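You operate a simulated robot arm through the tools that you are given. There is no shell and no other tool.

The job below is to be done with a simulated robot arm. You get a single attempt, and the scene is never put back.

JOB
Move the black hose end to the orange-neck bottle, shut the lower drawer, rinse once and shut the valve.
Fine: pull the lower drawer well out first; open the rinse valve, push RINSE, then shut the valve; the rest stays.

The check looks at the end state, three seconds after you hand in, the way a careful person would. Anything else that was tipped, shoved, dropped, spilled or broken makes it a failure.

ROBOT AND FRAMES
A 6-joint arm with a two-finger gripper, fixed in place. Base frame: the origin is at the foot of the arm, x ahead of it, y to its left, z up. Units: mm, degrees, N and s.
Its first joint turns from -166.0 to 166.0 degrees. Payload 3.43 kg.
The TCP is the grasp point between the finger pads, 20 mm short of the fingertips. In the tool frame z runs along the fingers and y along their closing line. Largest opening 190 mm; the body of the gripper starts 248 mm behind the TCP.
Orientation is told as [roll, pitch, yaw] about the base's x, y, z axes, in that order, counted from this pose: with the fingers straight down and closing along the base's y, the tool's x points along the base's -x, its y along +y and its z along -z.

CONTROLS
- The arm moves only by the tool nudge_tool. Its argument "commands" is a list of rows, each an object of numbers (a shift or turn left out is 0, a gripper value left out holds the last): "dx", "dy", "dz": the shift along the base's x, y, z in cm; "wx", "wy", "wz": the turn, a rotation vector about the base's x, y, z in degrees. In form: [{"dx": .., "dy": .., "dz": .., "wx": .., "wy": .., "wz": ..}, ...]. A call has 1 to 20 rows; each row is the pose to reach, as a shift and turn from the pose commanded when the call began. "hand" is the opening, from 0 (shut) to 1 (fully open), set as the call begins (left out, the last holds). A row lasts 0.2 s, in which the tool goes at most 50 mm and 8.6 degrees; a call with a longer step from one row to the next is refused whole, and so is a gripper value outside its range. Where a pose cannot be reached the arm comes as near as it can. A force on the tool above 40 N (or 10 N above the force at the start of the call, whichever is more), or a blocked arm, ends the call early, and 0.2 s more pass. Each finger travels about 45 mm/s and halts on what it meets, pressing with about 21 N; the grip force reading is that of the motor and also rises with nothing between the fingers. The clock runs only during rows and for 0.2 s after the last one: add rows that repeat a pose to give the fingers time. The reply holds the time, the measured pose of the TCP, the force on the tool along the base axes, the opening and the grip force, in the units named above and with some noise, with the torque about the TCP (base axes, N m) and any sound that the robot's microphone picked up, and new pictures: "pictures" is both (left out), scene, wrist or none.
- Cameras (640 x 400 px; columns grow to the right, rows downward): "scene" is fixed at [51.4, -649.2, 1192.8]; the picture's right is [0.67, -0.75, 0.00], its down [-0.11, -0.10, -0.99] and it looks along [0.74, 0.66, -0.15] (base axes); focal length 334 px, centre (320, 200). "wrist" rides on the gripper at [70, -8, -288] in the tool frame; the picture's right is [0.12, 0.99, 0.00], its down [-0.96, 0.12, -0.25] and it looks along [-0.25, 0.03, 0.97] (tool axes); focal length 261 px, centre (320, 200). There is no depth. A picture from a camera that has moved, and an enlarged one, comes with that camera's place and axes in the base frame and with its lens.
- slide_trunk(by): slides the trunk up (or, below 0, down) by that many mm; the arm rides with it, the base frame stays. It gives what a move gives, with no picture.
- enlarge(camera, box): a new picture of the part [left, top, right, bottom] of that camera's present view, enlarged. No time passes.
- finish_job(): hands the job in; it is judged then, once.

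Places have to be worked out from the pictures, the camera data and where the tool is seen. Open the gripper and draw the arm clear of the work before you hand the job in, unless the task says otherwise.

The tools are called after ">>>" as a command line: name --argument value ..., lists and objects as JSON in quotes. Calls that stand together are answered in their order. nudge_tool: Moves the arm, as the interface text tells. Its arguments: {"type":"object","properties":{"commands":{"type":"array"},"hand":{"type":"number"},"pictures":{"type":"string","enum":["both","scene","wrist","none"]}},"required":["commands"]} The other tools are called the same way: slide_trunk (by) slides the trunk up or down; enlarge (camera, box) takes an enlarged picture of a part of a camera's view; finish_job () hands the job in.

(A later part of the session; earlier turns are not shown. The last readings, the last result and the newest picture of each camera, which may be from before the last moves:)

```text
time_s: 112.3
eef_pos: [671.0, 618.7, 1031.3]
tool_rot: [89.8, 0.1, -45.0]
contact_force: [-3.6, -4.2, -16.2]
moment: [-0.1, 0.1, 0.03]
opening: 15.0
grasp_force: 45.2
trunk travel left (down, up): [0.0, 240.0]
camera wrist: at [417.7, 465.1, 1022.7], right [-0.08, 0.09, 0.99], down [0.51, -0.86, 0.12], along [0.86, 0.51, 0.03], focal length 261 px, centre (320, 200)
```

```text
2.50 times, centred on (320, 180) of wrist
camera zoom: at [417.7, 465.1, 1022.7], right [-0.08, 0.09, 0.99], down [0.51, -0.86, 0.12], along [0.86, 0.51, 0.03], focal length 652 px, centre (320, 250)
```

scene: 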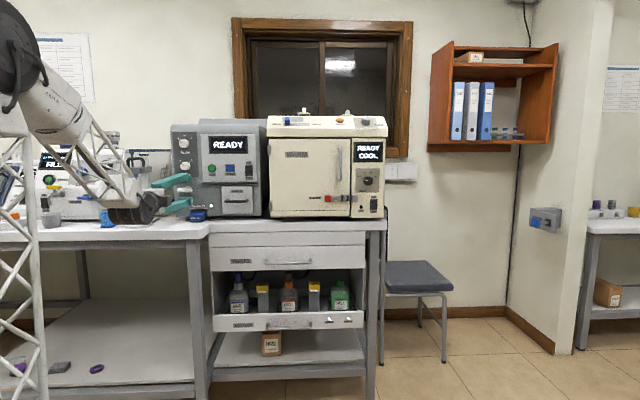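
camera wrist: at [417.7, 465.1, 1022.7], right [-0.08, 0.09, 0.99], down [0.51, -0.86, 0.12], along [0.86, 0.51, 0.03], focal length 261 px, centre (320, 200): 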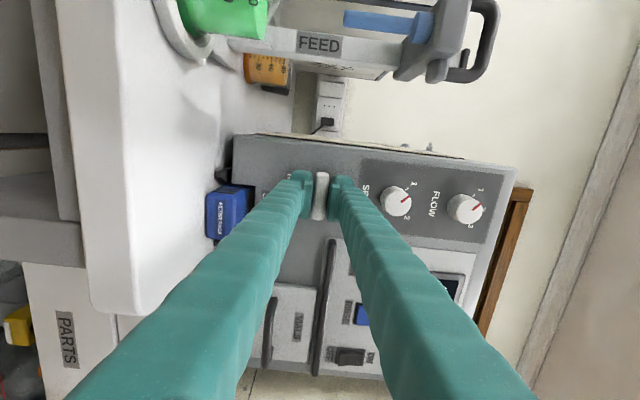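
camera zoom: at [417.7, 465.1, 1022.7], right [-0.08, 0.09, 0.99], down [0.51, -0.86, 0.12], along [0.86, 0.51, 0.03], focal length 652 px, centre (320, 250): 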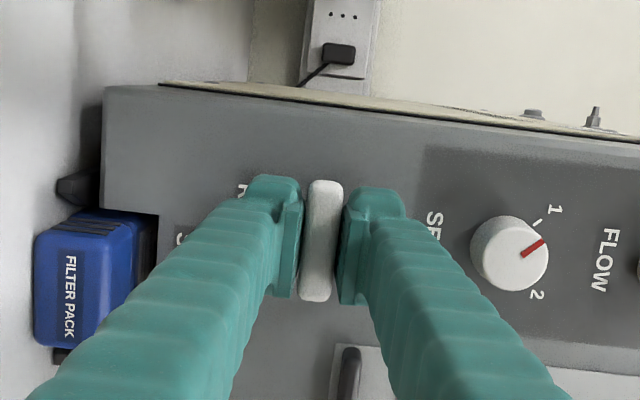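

Gripped (15 mm) with a small vertical offset load. I relax it by 3 mm, then try a small counter-clockwise turn (opening sense) to feel the valve.

>>> nudge_tool --commands '[{"dz": -0.25}, {"dz": -0.25}]' --pictures "none"

>>> nudge_tool --commands '[{"wx": -2.0, "wy": -2.0}, {"wx": -4.0, "wy": -4.0}, {"wx": -6.0, "wy": -6.0}, {"wx": -8.0, "wy": -8.0}, {"wx": -8.0, "wy": -8.0}]' --pictures "wrist"

>>> enlarge --camera "wrist" --box '[220, 100, 420, 260]'

```text
time_s: 112.9
eef_pos: [670.9, 619.2, 1031.3]
tool_rot: [90.0, 0.1, -45.0]
contact_force: [-3.8, -0.5, -5.7]
moment: [0.01, -0.02, 0.04]
opening: 14.7
grasp_force: 44.9
trunk travel left (down, up): [0.0, 240.0]
```

```text
time_s: 114.1
eef_pos: [671.7, 617.6, 1031.0]
tool_rot: [90.2, -11.3, -45.1]
contact_force: [16.4, 17.3, 13.5]
moment: [0.04, -0.07, 0.03]
opening: 14.9
grasp_force: 45.1
trunk travel left (down, up): [0.0, 240.0]
camera wrist: at [419.8, 462.9, 1007.6], right [-0.22, 0.22, 0.95], down [0.48, -0.83, 0.3], along [0.85, 0.52, 0.08], focal length 261 px, centre (320, 200)
```

wrist: 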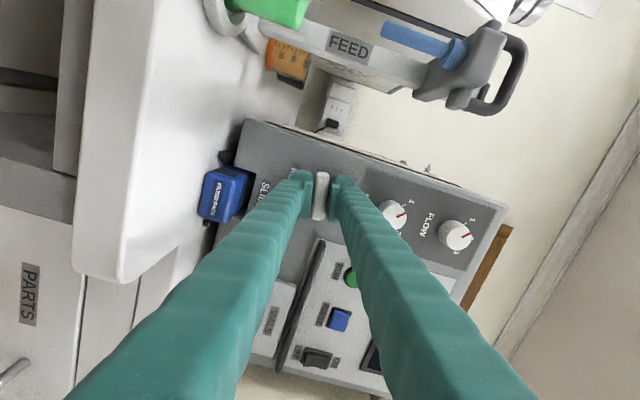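

```text
2.50 times, centred on (320, 180) of wrist
camera zoom: at [419.8, 462.9, 1007.6], right [-0.22, 0.22, 0.95], down [0.48, -0.83, 0.3], along [0.85, 0.52, 0.08], focal length 652 px, centre (320, 250)
```

zoom: 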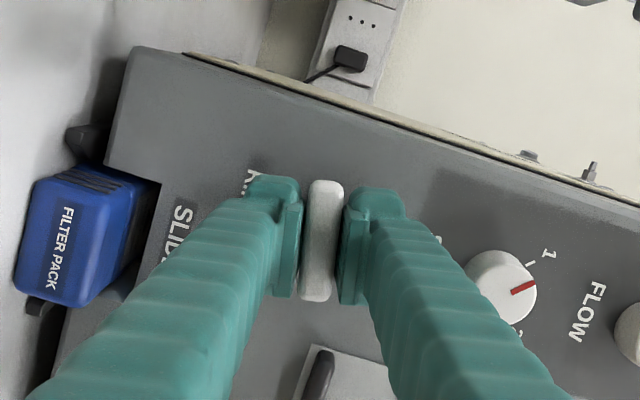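

The lever turns freely with the tool (torque ≈0). I continue the quarter turn, relaxing the small offset loads.

>>> nudge_tool --commands '[{"wx": -3.0, "wy": -3.0, "dx": 0.15, "dy": 0.15, "dz": 0.15}, {"wx": -6.0, "wy": -6.0, "dx": 0.2, "dy": 0.2, "dz": 0.2}, {"wx": -9.0, "wy": -9.0, "dx": 0.2, "dy": 0.2, "dz": 0.2}, {"wx": -12.0, "wy": -12.0, "dx": 0.2, "dy": 0.2, "dz": 0.2}, {"wx": -15.0, "wy": -15.0, "dx": 0.2, "dy": 0.2, "dz": 0.2}, {"wx": -15.0, "wy": -15.0, "dx": 0.2, "dy": 0.2, "dz": 0.2}]' --pictures "wrist"

```text
time_s: 115.5
eef_pos: [672.6, 619.7, 1031.0]
tool_rot: [89.9, -32.5, -45.0]
contact_force: [-29.8, -21.2, -10.4]
moment: [-0.06, 0.09, 0.09]
opening: 15.0
grasp_force: 45.2
trunk travel left (down, up): [0.0, 240.0]
camera wrist: at [430.1, 455.2, 985.9], right [-0.45, 0.45, 0.77], down [0.36, -0.7, 0.61], along [0.82, 0.55, 0.16], focal length 261 px, centre (320, 200)
```

wrist: 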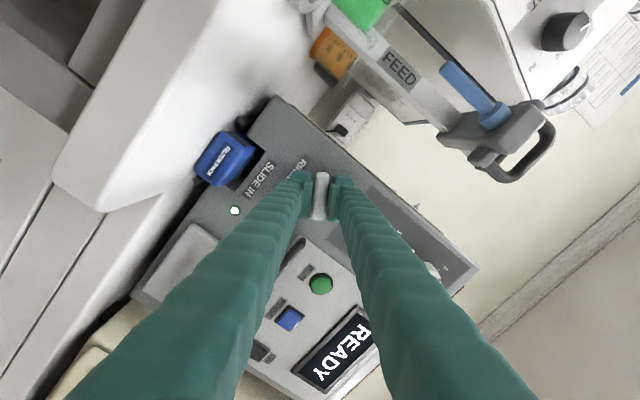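

The roll is at 32° and still free. I back off 1.7 mm along the axis to cancel the push and continue.

>>> nudge_tool --commands '[{"wx": 0, "wy": 0, "dx": -0.12, "dy": -0.12, "dz": -0.1}, {"wx": -3.0, "wy": -3.0, "dx": -0.12, "dy": -0.12, "dz": -0.1}, {"wx": -6.0, "wy": -6.0, "dx": -0.12, "dy": -0.12, "dz": -0.1}, {"wx": -9.0, "wy": -9.0, "dx": -0.12, "dy": -0.12, "dz": -0.1}, {"wx": -12.0, "wy": -12.0, "dx": -0.12, "dy": -0.12, "dz": -0.1}, {"wx": -15.0, "wy": -15.0, "dx": -0.12, "dy": -0.12, "dz": -0.1}]' --pictures "none"

```text
time_s: 116.9
eef_pos: [673.3, 619.8, 1031.3]
tool_rot: [90.1, -53.8, -45.0]
contact_force: [4.7, 21.0, 4.4]
moment: [-0.11, 0.13, 0.27]
opening: 15.0
grasp_force: 45.4
trunk travel left (down, up): [0.0, 240.0]
```

54° and still free. I continue in two steps to 90°.

>>> nudge_tool --commands '[{"wx": -3.0, "wy": -3.0, "dx": -0.02, "dy": 0.12}, {"wx": -6.0, "wy": -6.0, "dx": -0.02, "dy": 0.12}, {"wx": -9.0, "wy": -9.0, "dx": -0.02, "dy": 0.12}, {"wx": -12.0, "wy": -12.0, "dx": -0.02, "dy": 0.12}, {"wx": -12.0, "wy": -12.0, "dx": -0.02, "dy": 0.12}]' --pictures "both"

```text
time_s: 118.1
eef_pos: [673.3, 620.0, 1031.8]
tool_rot: [90.0, -70.7, -45.1]
contact_force: [-0.7, 12.3, 9.0]
moment: [0.05, -0.04, 0.03]
opening: 15.2
grasp_force: 45.0
trunk travel left (down, up): [0.0, 240.0]
camera wrist: at [457.8, 427.5, 961.3], right [-0.69, 0.69, 0.22], down [-0.03, -0.32, 0.95], along [0.72, 0.65, 0.24], focal length 261 px, centre (320, 200)
```

scene: 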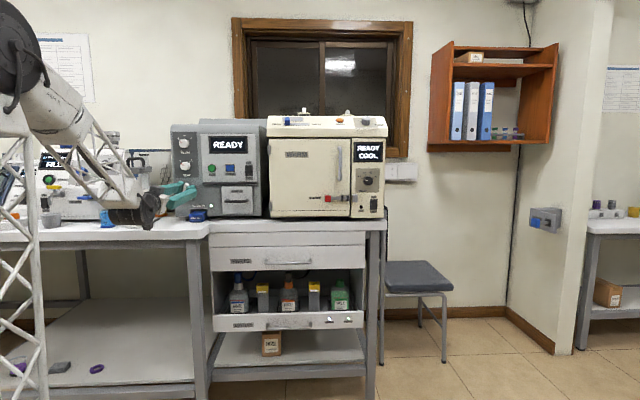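
wrist: 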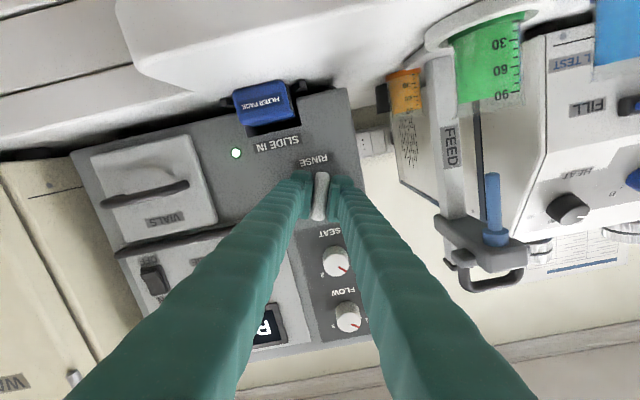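

71° now. I finish the last 19° gently and watch for the stop.

>>> nudge_tool --commands '[{"wx": -2.7, "wy": -2.7, "dz": 0.1, "dx": -0.03, "dy": 0.05}, {"wx": -5.4, "wy": -5.4, "dz": 0.1, "dx": -0.03, "dy": 0.05}, {"wx": -8.1, "wy": -8.1, "dz": 0.1, "dx": -0.03, "dy": 0.05}, {"wx": -10.8, "wy": -10.8, "dz": 0.1, "dx": -0.03, "dy": 0.05}, {"wx": -13.6, "wy": -13.6, "dz": 0.1, "dx": -0.03, "dy": 0.05}, {"wx": -13.6, "wy": -13.6, "dz": 0.1, "dx": -0.03, "dy": 0.05}]' --pictures "both"

>>> enlarge --camera "scene" --box '[150, 130, 270, 230]'

```text
time_s: 119.5
eef_pos: [672.6, 620.5, 1031.5]
tool_rot: [76.4, -90.0, -31.3]
contact_force: [14.9, 10.5, 2.5]
moment: [-0.02, -0.02, -0.02]
opening: 15.0
grasp_force: 45.1
trunk travel left (down, up): [0.0, 240.0]
camera wrist: at [474.0, 411.1, 960.4], right [-0.7, 0.7, -0.12], down [-0.26, -0.09, 0.96], along [0.67, 0.7, 0.25], focal length 261 px, centre (320, 200)
```

scene: 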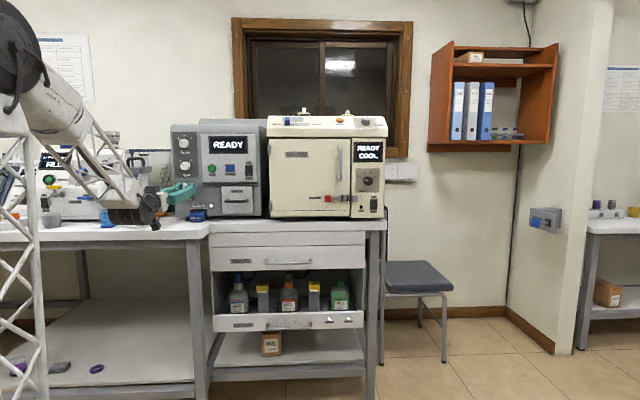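
wrist: 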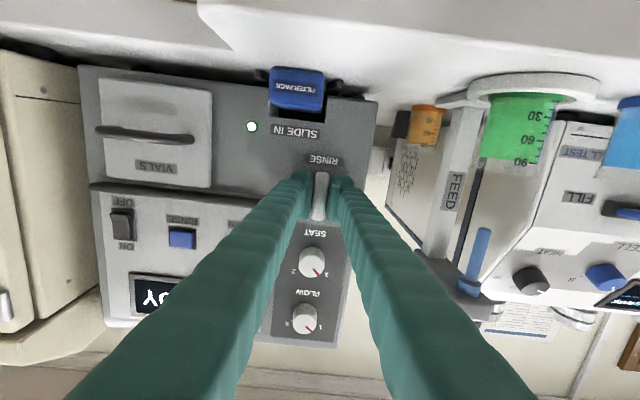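

```text
4.00 times, centred on (210, 180) of scene
camera zoom: at [51.4, -649.2, 1192.8], right [0.67, -0.75, 0.0], down [-0.11, -0.1, -0.99], along [0.74, 0.66, -0.15], focal length 1337 px, centre (760, 280)
```

zoom: 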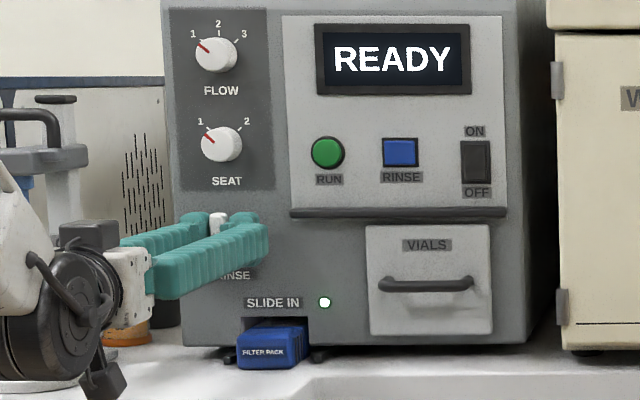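

The lever is vertical now (quarter turn done, no stop force). I open the fingers and withdraw straight back.

>>> nudge_tool --commands '[{"dx": 0}, {"dx": 0}, {"dx": 0}, {"dx": 0}]' --hand 0.25 --pictures "none"

>>> nudge_tool --commands '[{"dx": -1, "dy": -1}, {"dx": -2.5, "dy": -2.5}, {"dx": -4.2, "dy": -4.2}, {"dx": -5, "dy": -5}, {"dx": -5, "dy": -5}]'

>>> enlarge --camera "scene" --box '[150, 130, 270, 230]'

>>> enlarge --camera "wrist" --box '[150, 60, 400, 280]'

```text
time_s: 120.5
eef_pos: [670.1, 620.2, 1030.6]
tool_rot: [95.5, -89.9, -50.5]
contact_force: [-1.2, -0.6, -0.5]
moment: [0.0, -0.02, 0.03]
opening: 47.4
grasp_force: 0.0
trunk travel left (down, up): [0.0, 240.0]
```

```text
time_s: 121.7
eef_pos: [622.4, 569.0, 1032.2]
tool_rot: [96.8, -89.9, -51.8]
contact_force: [-0.6, -0.1, -0.5]
moment: [-0.02, 0.0, -0.01]
opening: 47.7
grasp_force: 0.0
trunk travel left (down, up): [0.0, 240.0]
camera wrist: at [425.0, 360.2, 961.1], right [-0.7, 0.7, -0.12], down [-0.26, -0.09, 0.96], along [0.67, 0.71, 0.25], focal length 261 px, centre (320, 200)
```

scene: 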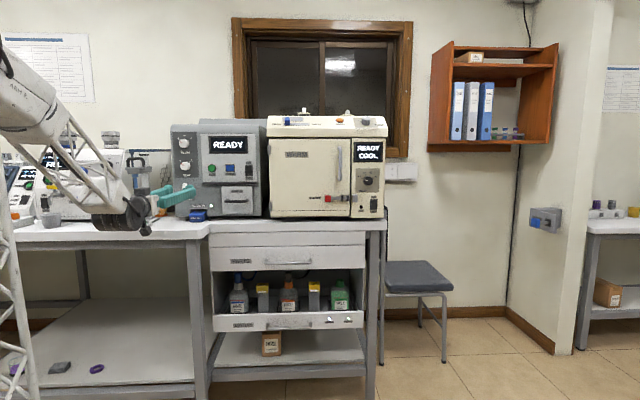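
wrist: 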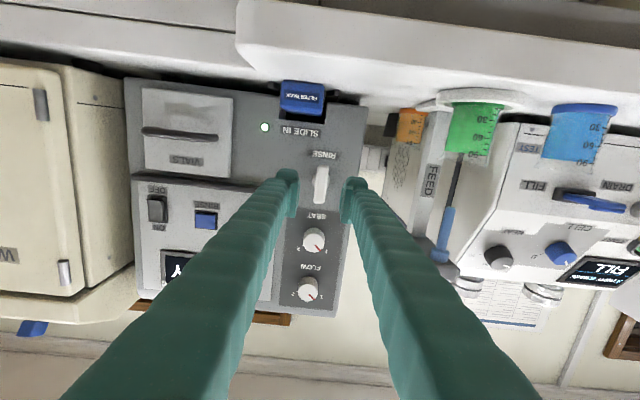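

```text
4.00 times, centred on (210, 180) of scene
camera zoom: at [51.4, -649.2, 1192.8], right [0.67, -0.75, 0.0], down [-0.11, -0.1, -0.99], along [0.74, 0.66, -0.15], focal length 1337 px, centre (760, 280)
```

zoom: 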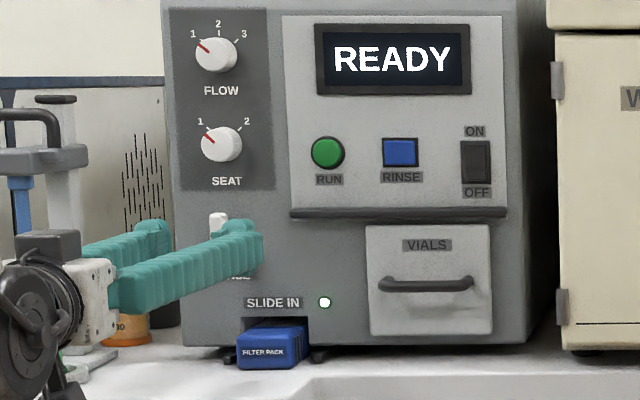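

```text
1.82 times, centred on (275, 170) of wrist
camera zoom: at [425.0, 360.2, 961.1], right [-0.7, 0.7, -0.12], down [-0.26, -0.09, 0.96], along [0.67, 0.71, 0.25], focal length 474 px, centre (402, 254)
```

zoom: 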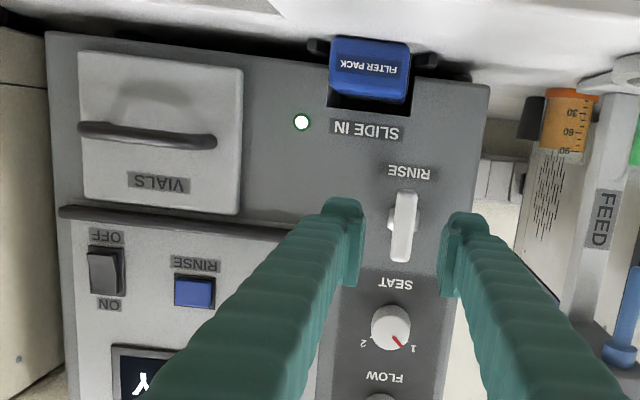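

The lever stays vertical. I close the fingers and move to in front of the RINSE button.

>>> nudge_tool --commands '[{"dx": 0, "dy": 0, "dz": 1}, {"dx": 2.5, "dy": -2.3, "dz": 2.8}, {"dx": 5, "dy": -4.5, "dz": 4.5}, {"dx": 7.5, "dy": -6.7, "dz": 6.2}, {"dx": 10.5, "dy": -8.8, "dz": 7.7}, {"dx": 13.5, "dy": -10.9, "dz": 8.7}, {"dx": 13.5, "dy": -10.9, "dz": 8.7}]' --hand 0

>>> enlarge --camera "wrist" --box '[220, 100, 420, 260]'

>>> enlarge --camera "scene" --box '[150, 130, 270, 230]'

```text
time_s: 123.3
eef_pos: [759.8, 462.3, 1118.0]
tool_rot: [97.7, -89.9, -52.8]
contact_force: [-0.6, -0.3, -0.2]
moment: [0.02, 0.04, -0.02]
opening: 0.1
grasp_force: 20.8
trunk travel left (down, up): [0.0, 240.0]
camera wrist: at [560.1, 253.0, 1047.9], right [-0.7, 0.7, -0.12], down [-0.26, -0.09, 0.96], along [0.66, 0.71, 0.25], focal length 261 px, centre (320, 200)
```

scene: 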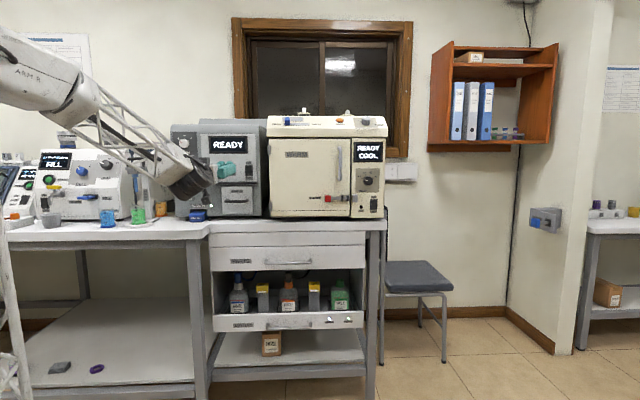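
wrist: 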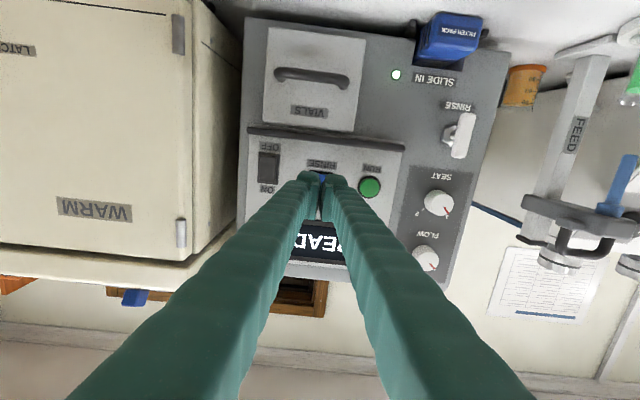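

```text
2.50 times, centred on (320, 180) of wrist
camera zoom: at [560.1, 253.0, 1047.9], right [-0.7, 0.7, -0.12], down [-0.26, -0.09, 0.96], along [0.66, 0.71, 0.25], focal length 652 px, centre (320, 250)
```

zoom: 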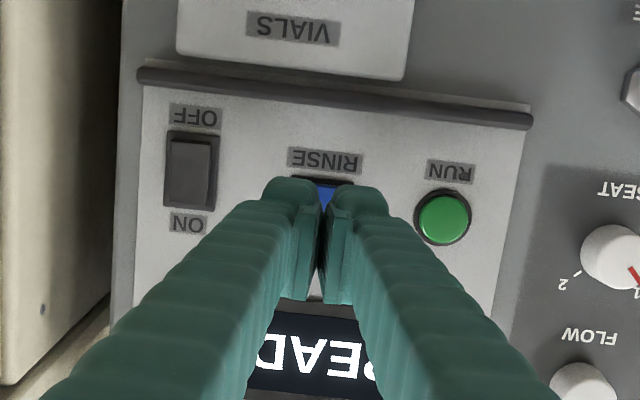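

```text
4.00 times, centred on (210, 180) of scene
camera zoom: at [51.4, -649.2, 1192.8], right [0.67, -0.75, 0.0], down [-0.11, -0.1, -0.99], along [0.74, 0.66, -0.15], focal length 1337 px, centre (760, 280)
```

zoom: 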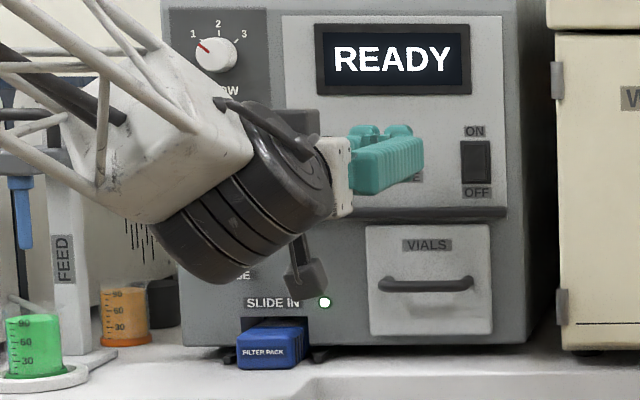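

The closed fingertips are in line with the RINSE button (2 mm shift needed), well clear of RUN and the switch. I advance to just short of it.

>>> nudge_tool --commands '[{"dx": 1.0, "dy": 1.2}, {"dx": 2.0, "dy": 2.3}, {"dx": 2.9, "dy": 3.2}, {"dx": 3.2, "dy": 3.5}, {"dx": 3.2, "dy": 3.5}]'

>>> enlarge --camera "wrist" --box '[260, 120, 400, 220]'

>>> enlarge --camera "scene" --box '[200, 130, 270, 200]'

```text
time_s: 124.5
eef_pos: [790.4, 496.7, 1119.0]
tool_rot: [99.7, -89.9, -54.8]
contact_force: [0.0, -0.6, 0.6]
moment: [-0.01, -0.02, -0.01]
opening: 0.1
grasp_force: 21.1
trunk travel left (down, up): [0.0, 240.0]
camera wrist: at [591.6, 287.6, 1047.9], right [-0.7, 0.7, -0.12], down [-0.26, -0.09, 0.96], along [0.67, 0.71, 0.25], focal length 261 px, centre (320, 200)
```

scene: 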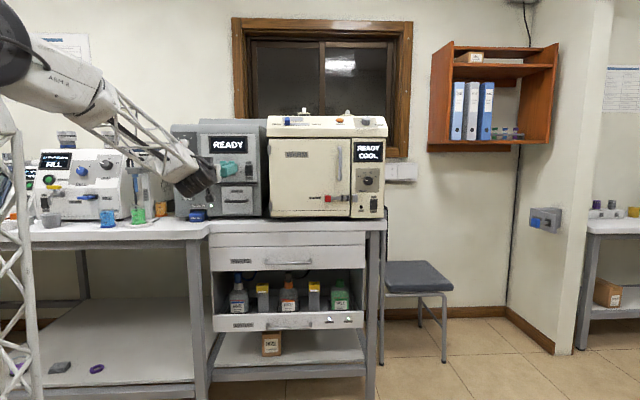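
wrist: 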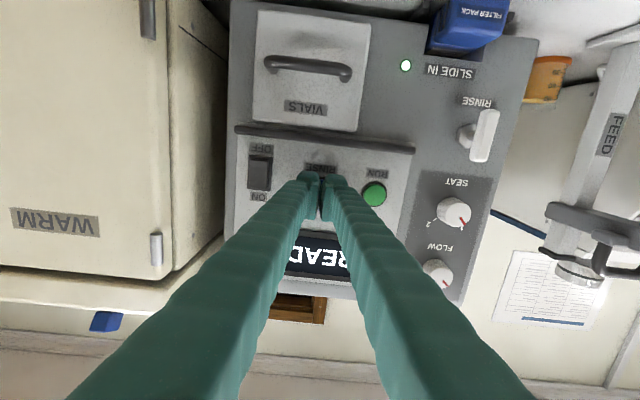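

```text
4.00 times, centred on (330, 170) of wrist
camera zoom: at [591.6, 287.6, 1047.9], right [-0.7, 0.7, -0.12], down [-0.26, -0.09, 0.96], along [0.67, 0.71, 0.25], focal length 1043 px, centre (280, 320)
```

zoom: 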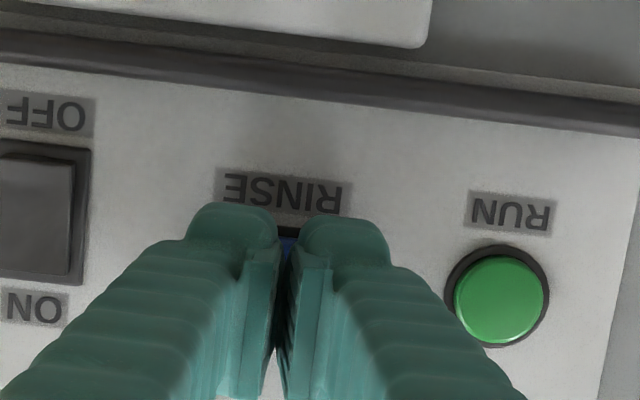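

```text
5.71 times, centred on (235, 165) of scene
camera zoom: at [51.4, -649.2, 1192.8], right [0.67, -0.75, 0.0], down [-0.11, -0.1, -0.99], along [0.74, 0.66, -0.15], focal length 1910 px, centre (806, 400)
```

zoom: 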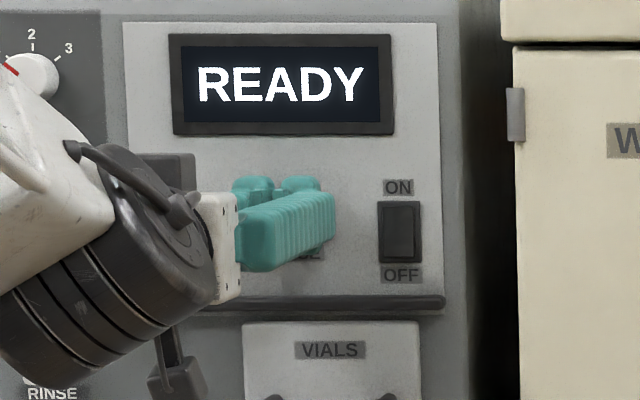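

Aligned. Now I press forward gently in about 1.5 mm steps; the force limit will stop it at full press.

>>> nudge_tool --commands '[{"dx": 0.15, "dy": 0.15}, {"dx": 0.3, "dy": 0.3}, {"dx": 0.45, "dy": 0.45}, {"dx": 0.6, "dy": 0.6}, {"dx": 0.7, "dy": 0.7}, {"dx": 0.8, "dy": 0.8}, {"dx": 0.9, "dy": 0.9}, {"dx": 1.0, "dy": 1.0}]' --pictures "scene"

>>> enlarge --camera "scene" --box '[200, 130, 270, 200]'

```text
time_s: 126.3
eef_pos: [799.0, 507.0, 1117.5]
tool_rot: [93.0, -89.8, -48.2]
contact_force: [-0.3, -0.7, -0.3]
moment: [-0.03, 0.01, 0.02]
opening: 6.1
grasp_force: 34.5
trunk travel left (down, up): [0.0, 240.0]
```

scene: 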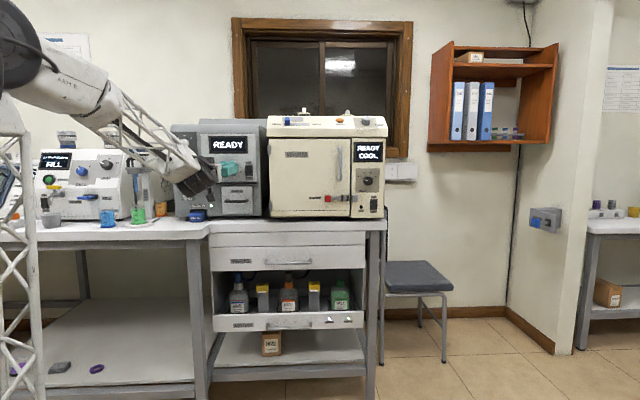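

```text
5.71 times, centred on (235, 165) of scene
camera zoom: at [51.4, -649.2, 1192.8], right [0.67, -0.75, 0.0], down [-0.11, -0.1, -0.99], along [0.74, 0.66, -0.15], focal length 1910 px, centre (806, 400)
```

zoom: 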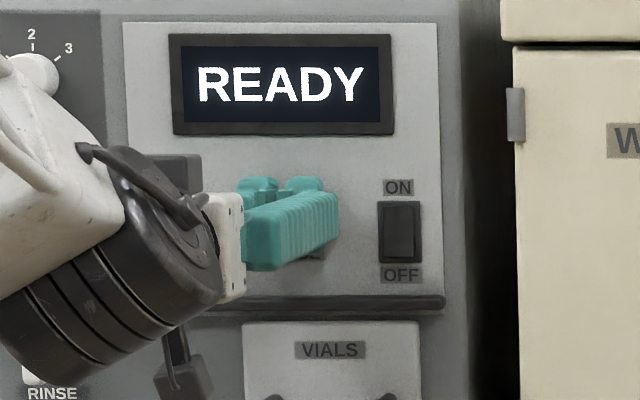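

The fingers were spread by 6 mm, so something has wedged between the tips. I look closely before going on.

>>> enlarge --camera "wrist" --box '[270, 130, 370, 220]'

>>> enlarge --camera "scene" --box '[215, 150, 250, 185]'

```text
4.44 times, centred on (320, 175) of wrist
camera zoom: at [601.2, 297.2, 1047.0], right [-0.7, 0.7, -0.12], down [-0.26, -0.09, 0.96], along [0.67, 0.71, 0.25], focal length 1158 px, centre (320, 311)
```

zoom: 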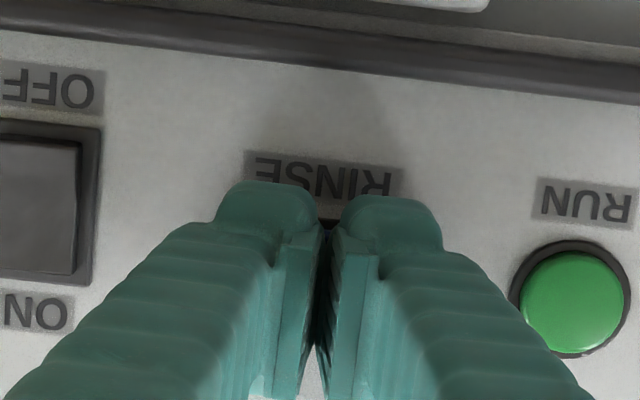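

```text
11.43 times, centred on (232, 168) of scene
camera zoom: at [51.4, -649.2, 1192.8], right [0.67, -0.75, 0.0], down [-0.11, -0.1, -0.99], along [0.74, 0.66, -0.15], focal length 3820 px, centre (1320, 571)
```

zoom: 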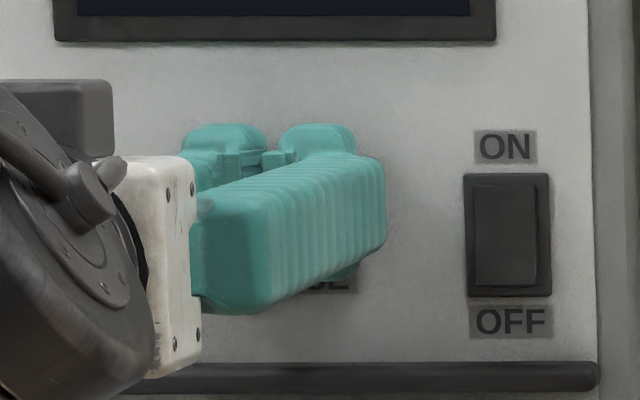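

The display still shows READY and no sound was reported. I hold still for a moment to see whether the state settles.

>>> nudge_tool --commands '[{"dx": 0}, {"dx": 0}]' --pictures "both"

```text
time_s: 126.9
eef_pos: [799.1, 505.8, 1118.7]
tool_rot: [95.6, -89.9, -50.6]
contact_force: [-0.8, -0.5, 0.9]
moment: [0.01, -0.02, 0.03]
opening: 6.0
grasp_force: 34.0
trunk travel left (down, up): [0.0, 240.0]
camera wrist: at [601.2, 297.2, 1047.1], right [-0.7, 0.7, -0.12], down [-0.26, -0.09, 0.96], along [0.67, 0.71, 0.25], focal length 261 px, centre (320, 200)
```

scene: 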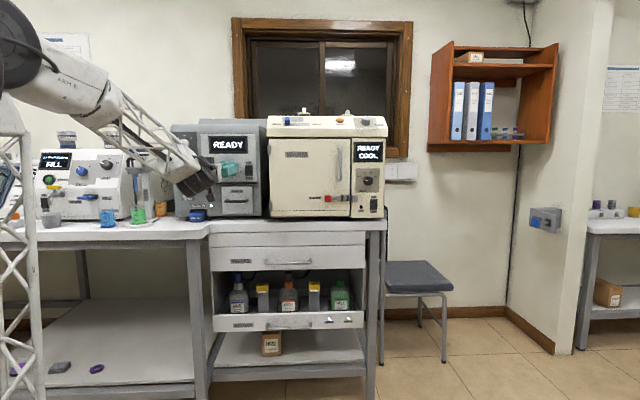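
wrist: 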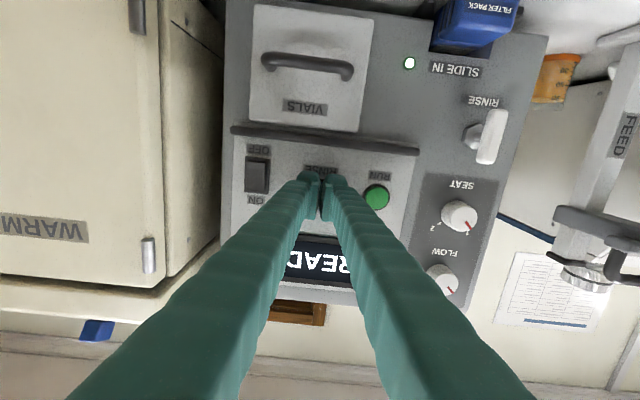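

Nothing changed, so the tips straddle the button's edge instead of pressing it. I retract, shift 11 mm right so that a single fingertip faces the button's centre, and look.

>>> nudge_tool --commands '[{"dx": -0.7, "dy": -0.7}, {"dx": -1.5, "dy": -1.5}, {"dx": -1.1, "dy": -1.9}, {"dx": -0.7, "dy": -2.3}, {"dx": -0.7, "dy": -2.3}]'

>>> enlarge --camera "wrist" --box '[270, 130, 370, 220]'

>>> enlarge --camera "scene" --box '[200, 130, 270, 200]'

```text
time_s: 128.1
eef_pos: [792.2, 482.9, 1118.3]
tool_rot: [101.9, -89.9, -56.8]
contact_force: [0.1, -0.5, -0.2]
moment: [-0.01, 0.03, -0.04]
opening: 0.0
grasp_force: 34.0
trunk travel left (down, up): [0.0, 240.0]
camera wrist: at [594.7, 274.2, 1047.8], right [-0.7, 0.7, -0.12], down [-0.26, -0.1, 0.96], along [0.67, 0.71, 0.25], focal length 261 px, centre (320, 200)
```

scene: 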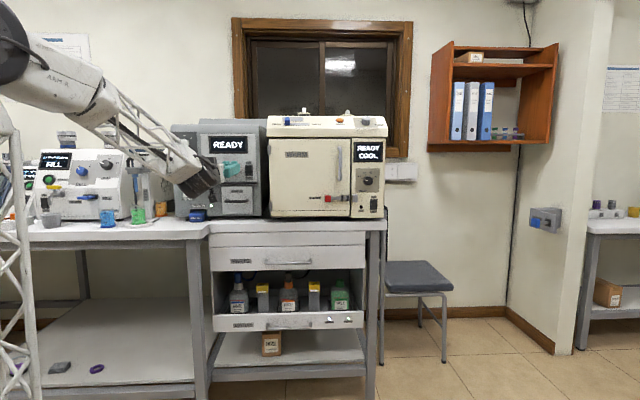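
wrist: 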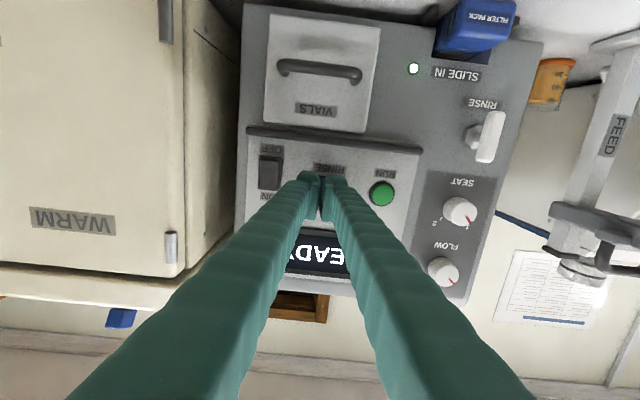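

```text
4.44 times, centred on (320, 175) of wrist
camera zoom: at [594.7, 274.2, 1047.8], right [-0.7, 0.7, -0.12], down [-0.26, -0.1, 0.96], along [0.67, 0.71, 0.25], focal length 1158 px, centre (320, 311)
```

zoom: 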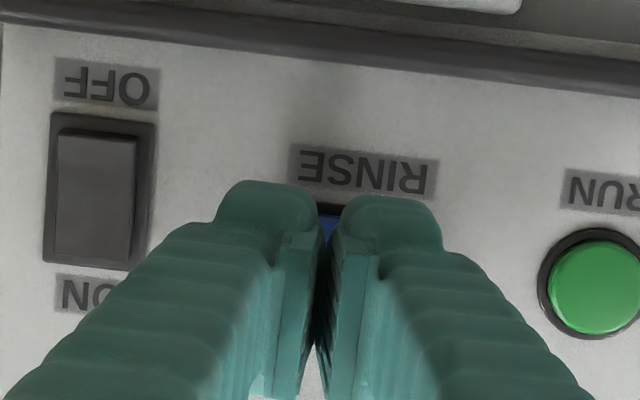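

```text
5.71 times, centred on (235, 165) of scene
camera zoom: at [51.4, -649.2, 1192.8], right [0.67, -0.75, 0.0], down [-0.11, -0.1, -0.99], along [0.74, 0.66, -0.15], focal length 1910 px, centre (806, 400)
```

zoom: 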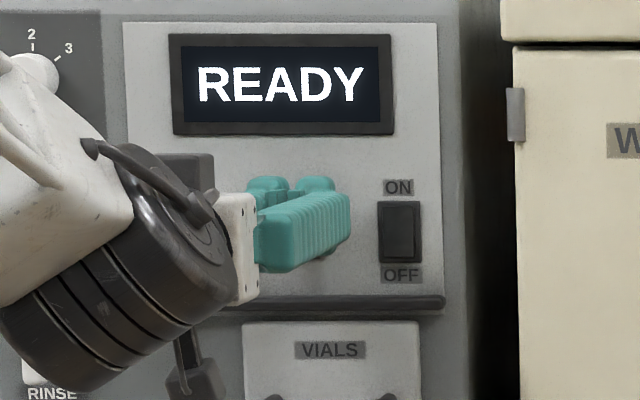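

At the shifted position one fingertip faces the button. I press forward in small steps, stopping by force.

>>> nudge_tool --commands '[{"dx": 0.3, "dy": 0.3}, {"dx": 0.6, "dy": 0.6}, {"dx": 0.9, "dy": 0.9}, {"dx": 1.1, "dy": 1.1}, {"dx": 1.2, "dy": 1.2}, {"dx": 1.3, "dy": 1.3}, {"dx": 1.4, "dy": 1.4}, {"dx": 1.5, "dy": 1.5}]' --pictures "scene"

>>> enlarge --camera "scene" --box '[200, 130, 270, 200]'

>>> enlarge --camera "wrist" --box '[270, 130, 370, 220]'

```text
time_s: 129.9
eef_pos: [808.0, 498.4, 1117.4]
tool_rot: [99.7, -89.9, -54.6]
contact_force: [-0.1, -0.4, -0.7]
moment: [0.03, 0.0, 0.01]
opening: 0.1
grasp_force: 34.8
trunk travel left (down, up): [0.0, 240.0]
```

scene: 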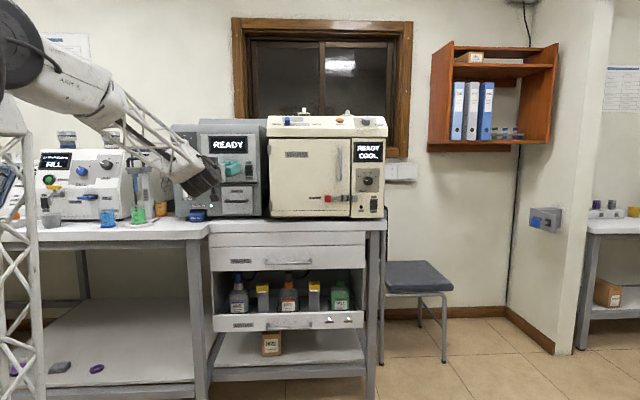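

```text
5.71 times, centred on (235, 165) of scene
camera zoom: at [51.4, -649.2, 1192.8], right [0.67, -0.75, 0.0], down [-0.11, -0.1, -0.99], along [0.74, 0.66, -0.15], focal length 1910 px, centre (806, 400)
```

zoom: 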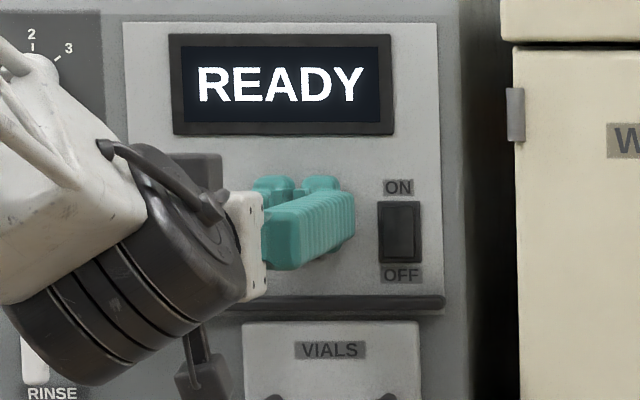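

```text
4.44 times, centred on (320, 175) of wrist
camera zoom: at [608.7, 289.0, 1047.6], right [-0.7, 0.7, -0.12], down [-0.26, -0.1, 0.96], along [0.67, 0.7, 0.25], focal length 1158 px, centre (320, 311)
```

zoom: 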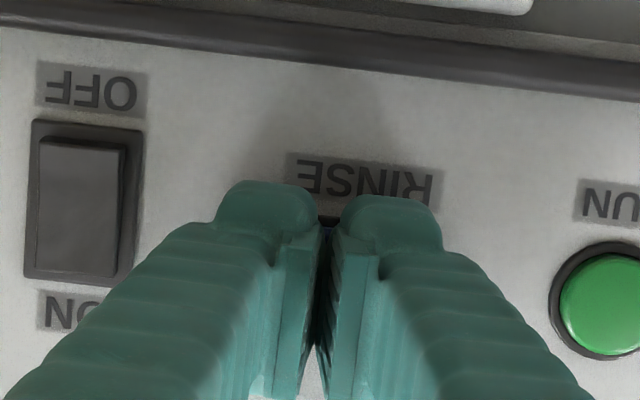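

No contact yet (tips at p≈944). I continue in ~1 mm steps.

>>> nudge_tool --commands '[{"dx": 0.1, "dy": 0.1}, {"dx": 0.2, "dy": 0.2}, {"dx": 0.3, "dy": 0.3}, {"dx": 0.4, "dy": 0.4}, {"dx": 0.5, "dy": 0.5}, {"dx": 0.6, "dy": 0.6}]' --pictures "scene"

>>> enlarge --camera "scene" --box '[200, 130, 270, 200]'

>>> enlarge --camera "wrist" --box '[270, 130, 370, 220]'

```text
time_s: 131.3
eef_pos: [811.9, 503.4, 1117.8]
tool_rot: [106.9, -89.9, -61.9]
contact_force: [-19.6, -17.0, -3.5]
moment: [-0.12, 0.03, 0.36]
opening: 0.0
grasp_force: 34.2
trunk travel left (down, up): [0.0, 240.0]
heard: click
```

scene: 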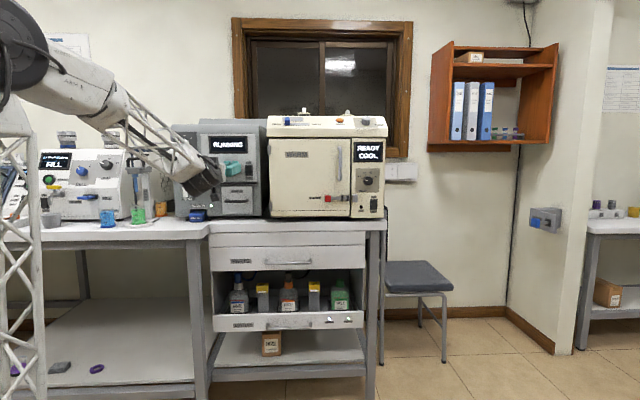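

```text
5.71 times, centred on (235, 165) of scene
camera zoom: at [51.4, -649.2, 1192.8], right [0.67, -0.75, 0.0], down [-0.11, -0.1, -0.99], along [0.74, 0.66, -0.15], focal length 1910 px, centre (806, 400)
```

zoom: 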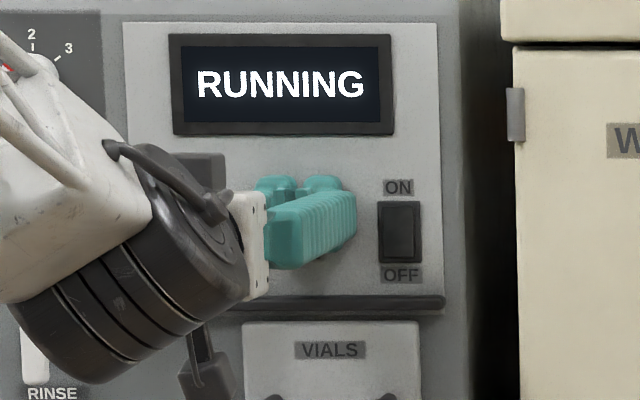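

```text
4.44 times, centred on (320, 175) of wrist
camera zoom: at [613.9, 294.3, 1047.5], right [-0.7, 0.7, -0.12], down [-0.26, -0.1, 0.96], along [0.67, 0.7, 0.25], focal length 1158 px, centre (320, 311)
```

zoom: 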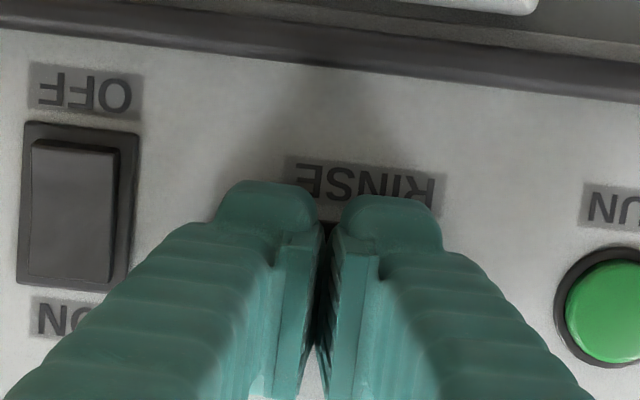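

A click was heard and the display shows RUNNING. I withdraw straight back and wait for the rinse to finish before shutting the valve.

>>> nudge_tool --commands '[{"dx": -1, "dy": -1}, {"dx": -2.5, "dy": -2.5}, {"dx": -4.5, "dy": -4.5}, {"dx": -5, "dy": -5}, {"dx": -5, "dy": -5}, {"dx": -5, "dy": -5}, {"dx": -5, "dy": -5}, {"dx": -5, "dy": -5}]' --pictures "scene"

>>> enlarge --camera "scene" --box '[150, 110, 290, 230]'

```text
time_s: 133.1
eef_pos: [762.7, 454.0, 1117.2]
tool_rot: [97.6, -89.8, -52.8]
contact_force: [-0.4, 0.0, 0.2]
moment: [0.01, 0.0, 0.01]
opening: 0.1
grasp_force: 34.6
trunk travel left (down, up): [0.0, 240.0]
```

scene: 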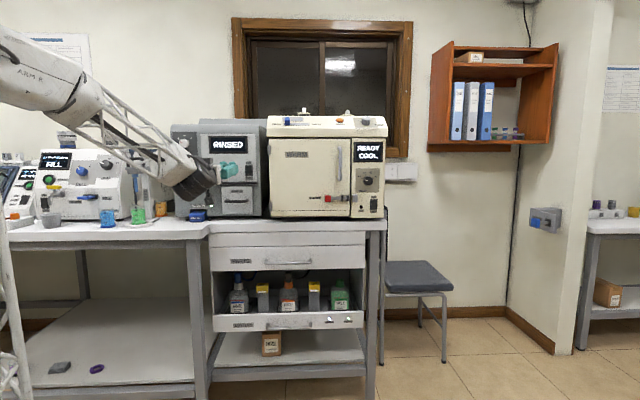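

```text
3.33 times, centred on (220, 170) of scene
camera zoom: at [51.4, -649.2, 1192.8], right [0.67, -0.75, 0.0], down [-0.11, -0.1, -0.99], along [0.74, 0.66, -0.15], focal length 1114 px, centre (653, 300)
```

zoom: 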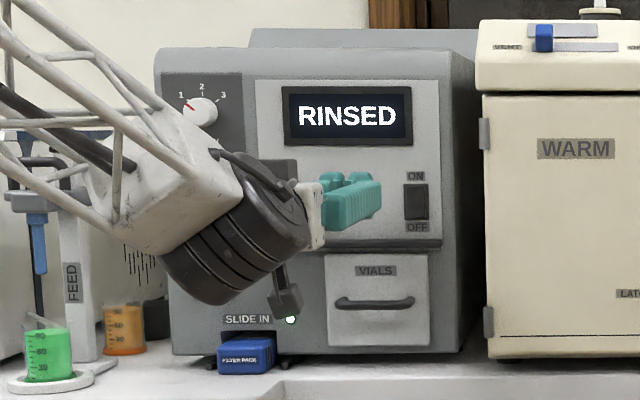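

The display shows RINSED. I return to in front of the lever with the fingers open 47 mm.

>>> nudge_tool --commands '[{"dx": -1.5, "dy": 0.5, "dz": -0.8}, {"dx": -4.5, "dy": 3.2, "dz": -2.6}, {"dx": -7.5, "dy": 5.9, "dz": -4.4}, {"dx": -10.5, "dy": 8.6, "dz": -6.2}, {"dx": -13, "dy": 11, "dz": -7.8}, {"dx": -13.9, "dy": 11.7, "dz": -8.6}, {"dx": -13.9, "dy": 11.7, "dz": -8.6}]' --hand 0.25

>>> enlarge --camera "wrist" --box '[220, 100, 420, 260]'

```text
time_s: 134.7
eef_pos: [623.9, 571.5, 1033.0]
tool_rot: [99.8, -89.9, -54.9]
contact_force: [-0.1, 1.7, -0.6]
moment: [-0.01, 0.02, -0.02]
opening: 47.4
grasp_force: 0.0
trunk travel left (down, up): [0.0, 240.0]
camera wrist: at [425.4, 363.2, 961.8], right [-0.7, 0.7, -0.12], down [-0.26, -0.09, 0.96], along [0.67, 0.71, 0.25], focal length 261 px, centre (320, 200)
```

scene: 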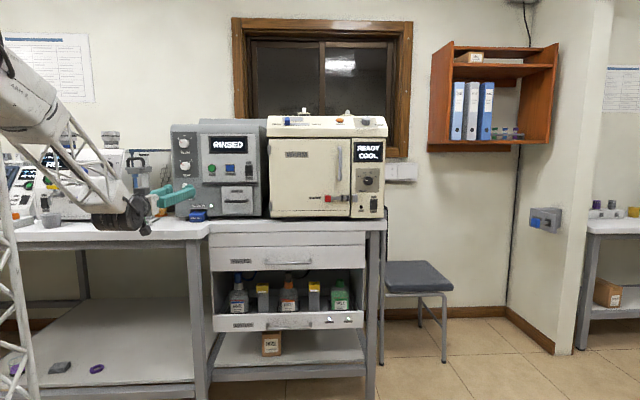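
wrist: 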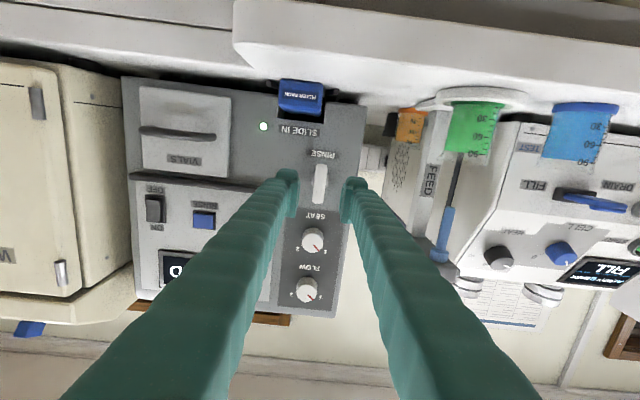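

```text
2.50 times, centred on (320, 180) of wrist
camera zoom: at [425.4, 363.2, 961.8], right [-0.7, 0.7, -0.12], down [-0.26, -0.09, 0.96], along [0.67, 0.71, 0.25], focal length 652 px, centre (320, 250)
```

zoom: 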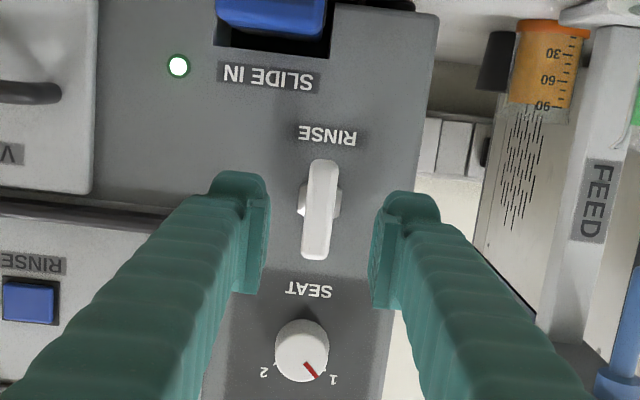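

The vertical bar is between the fingers. I advance to the grip point used before and close.

>>> nudge_tool --commands '[{"dx": 1.2, "dy": 1.2, "dz": -0.1}, {"dx": 2.5, "dy": 2.5, "dz": -0.15}, {"dx": 3.8, "dy": 3.8, "dz": -0.15}, {"dx": 4.7, "dy": 4.75, "dz": -0.15}, {"dx": 4.7, "dy": 4.75, "dz": -0.15}]' --pictures "wrist"

>>> nudge_tool --commands '[{"dx": 0}, {"dx": 0}, {"dx": 0}, {"dx": 0}, {"dx": 0}]' --hand 0 --pictures "wrist"

```text
time_s: 135.9
eef_pos: [670.0, 619.1, 1032.4]
tool_rot: [100.6, -89.9, -55.6]
contact_force: [-0.3, 0.1, -0.5]
moment: [-0.02, 0.02, 0.0]
opening: 47.7
grasp_force: 0.1
trunk travel left (down, up): [0.0, 240.0]
camera wrist: at [472.4, 410.3, 960.7], right [-0.7, 0.7, -0.12], down [-0.26, -0.1, 0.96], along [0.66, 0.71, 0.25], focal length 261 px, centre (320, 200)
```

wrist: 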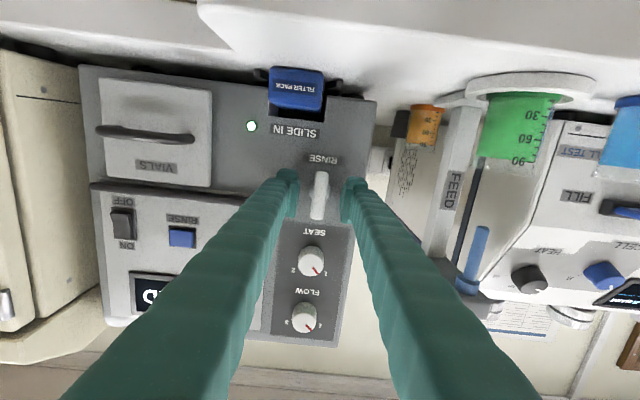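

```text
time_s: 137.1
eef_pos: [671.1, 619.0, 1032.0]
tool_rot: [97.5, -89.9, -52.4]
contact_force: [5.7, -1.6, 0.3]
moment: [0.02, 0.02, -0.01]
opening: 15.1
grasp_force: 44.7
trunk travel left (down, up): [0.0, 240.0]
camera wrist: at [472.7, 409.9, 960.7], right [-0.7, 0.7, -0.12], down [-0.26, -0.1, 0.96], along [0.67, 0.7, 0.25], focal length 261 px, centre (320, 200)
```

wrist: 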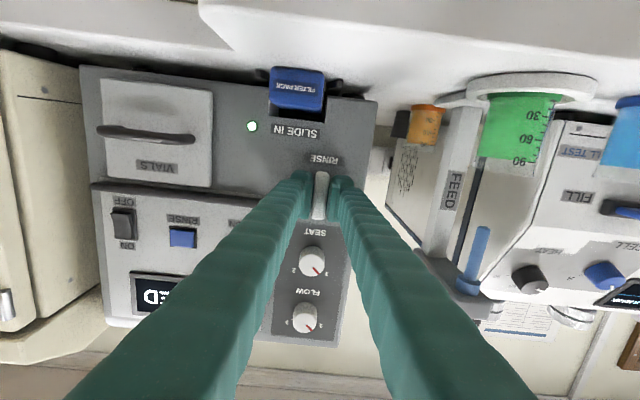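

Gripped at 15 mm with small loads. I now turn it back clockwise, the first 30°.

>>> nudge_tool --commands '[{"wx": 3, "wy": 3}, {"wx": 6, "wy": 6}, {"wx": 9, "wy": 9}, {"wx": 12, "wy": 12}, {"wx": 15, "wy": 15}, {"wx": 18, "wy": 18}, {"wx": 21, "wy": 21}, {"wx": 21, "wy": 21}]' --pictures "none"

```text
time_s: 138.9
eef_pos: [670.9, 618.2, 1030.5]
tool_rot: [90.0, -60.0, -45.2]
contact_force: [18.3, 3.3, 8.8]
moment: [0.07, -0.03, -0.1]
opening: 15.1
grasp_force: 44.7
trunk travel left (down, up): [0.0, 240.0]
```

60° left and moving freely. I continue the turn with a small load relief.

>>> nudge_tool --commands '[{"dx": 0.1, "dy": 0.0, "dz": 0.1, "wx": 3, "wy": 3}, {"dx": 0.1, "dy": 0.0, "dz": 0.1, "wx": 6, "wy": 6}, {"dx": 0.1, "dy": 0.0, "dz": 0.1, "wx": 9, "wy": 9}, {"dx": 0.1, "dy": 0.0, "dz": 0.1, "wx": 12, "wy": 12}, {"dx": 0.1, "dy": 0.0, "dz": 0.1, "wx": 15, "wy": 15}, {"dx": 0.1, "dy": 0.0, "dz": 0.1, "wx": 18, "wy": 18}, {"dx": 0.1, "dy": 0.0, "dz": 0.1, "wx": 21, "wy": 21}, {"dx": 0.1, "dy": 0.0, "dz": 0.1, "wx": 21, "wy": 21}]' --pictures "none"

```text
time_s: 140.7
eef_pos: [672.0, 619.0, 1031.5]
tool_rot: [89.9, -30.5, -45.0]
contact_force: [-8.7, -16.1, -12.8]
moment: [-0.09, 0.02, -0.07]
opening: 14.8
grasp_force: 44.6
trunk travel left (down, up): [0.0, 240.0]
```

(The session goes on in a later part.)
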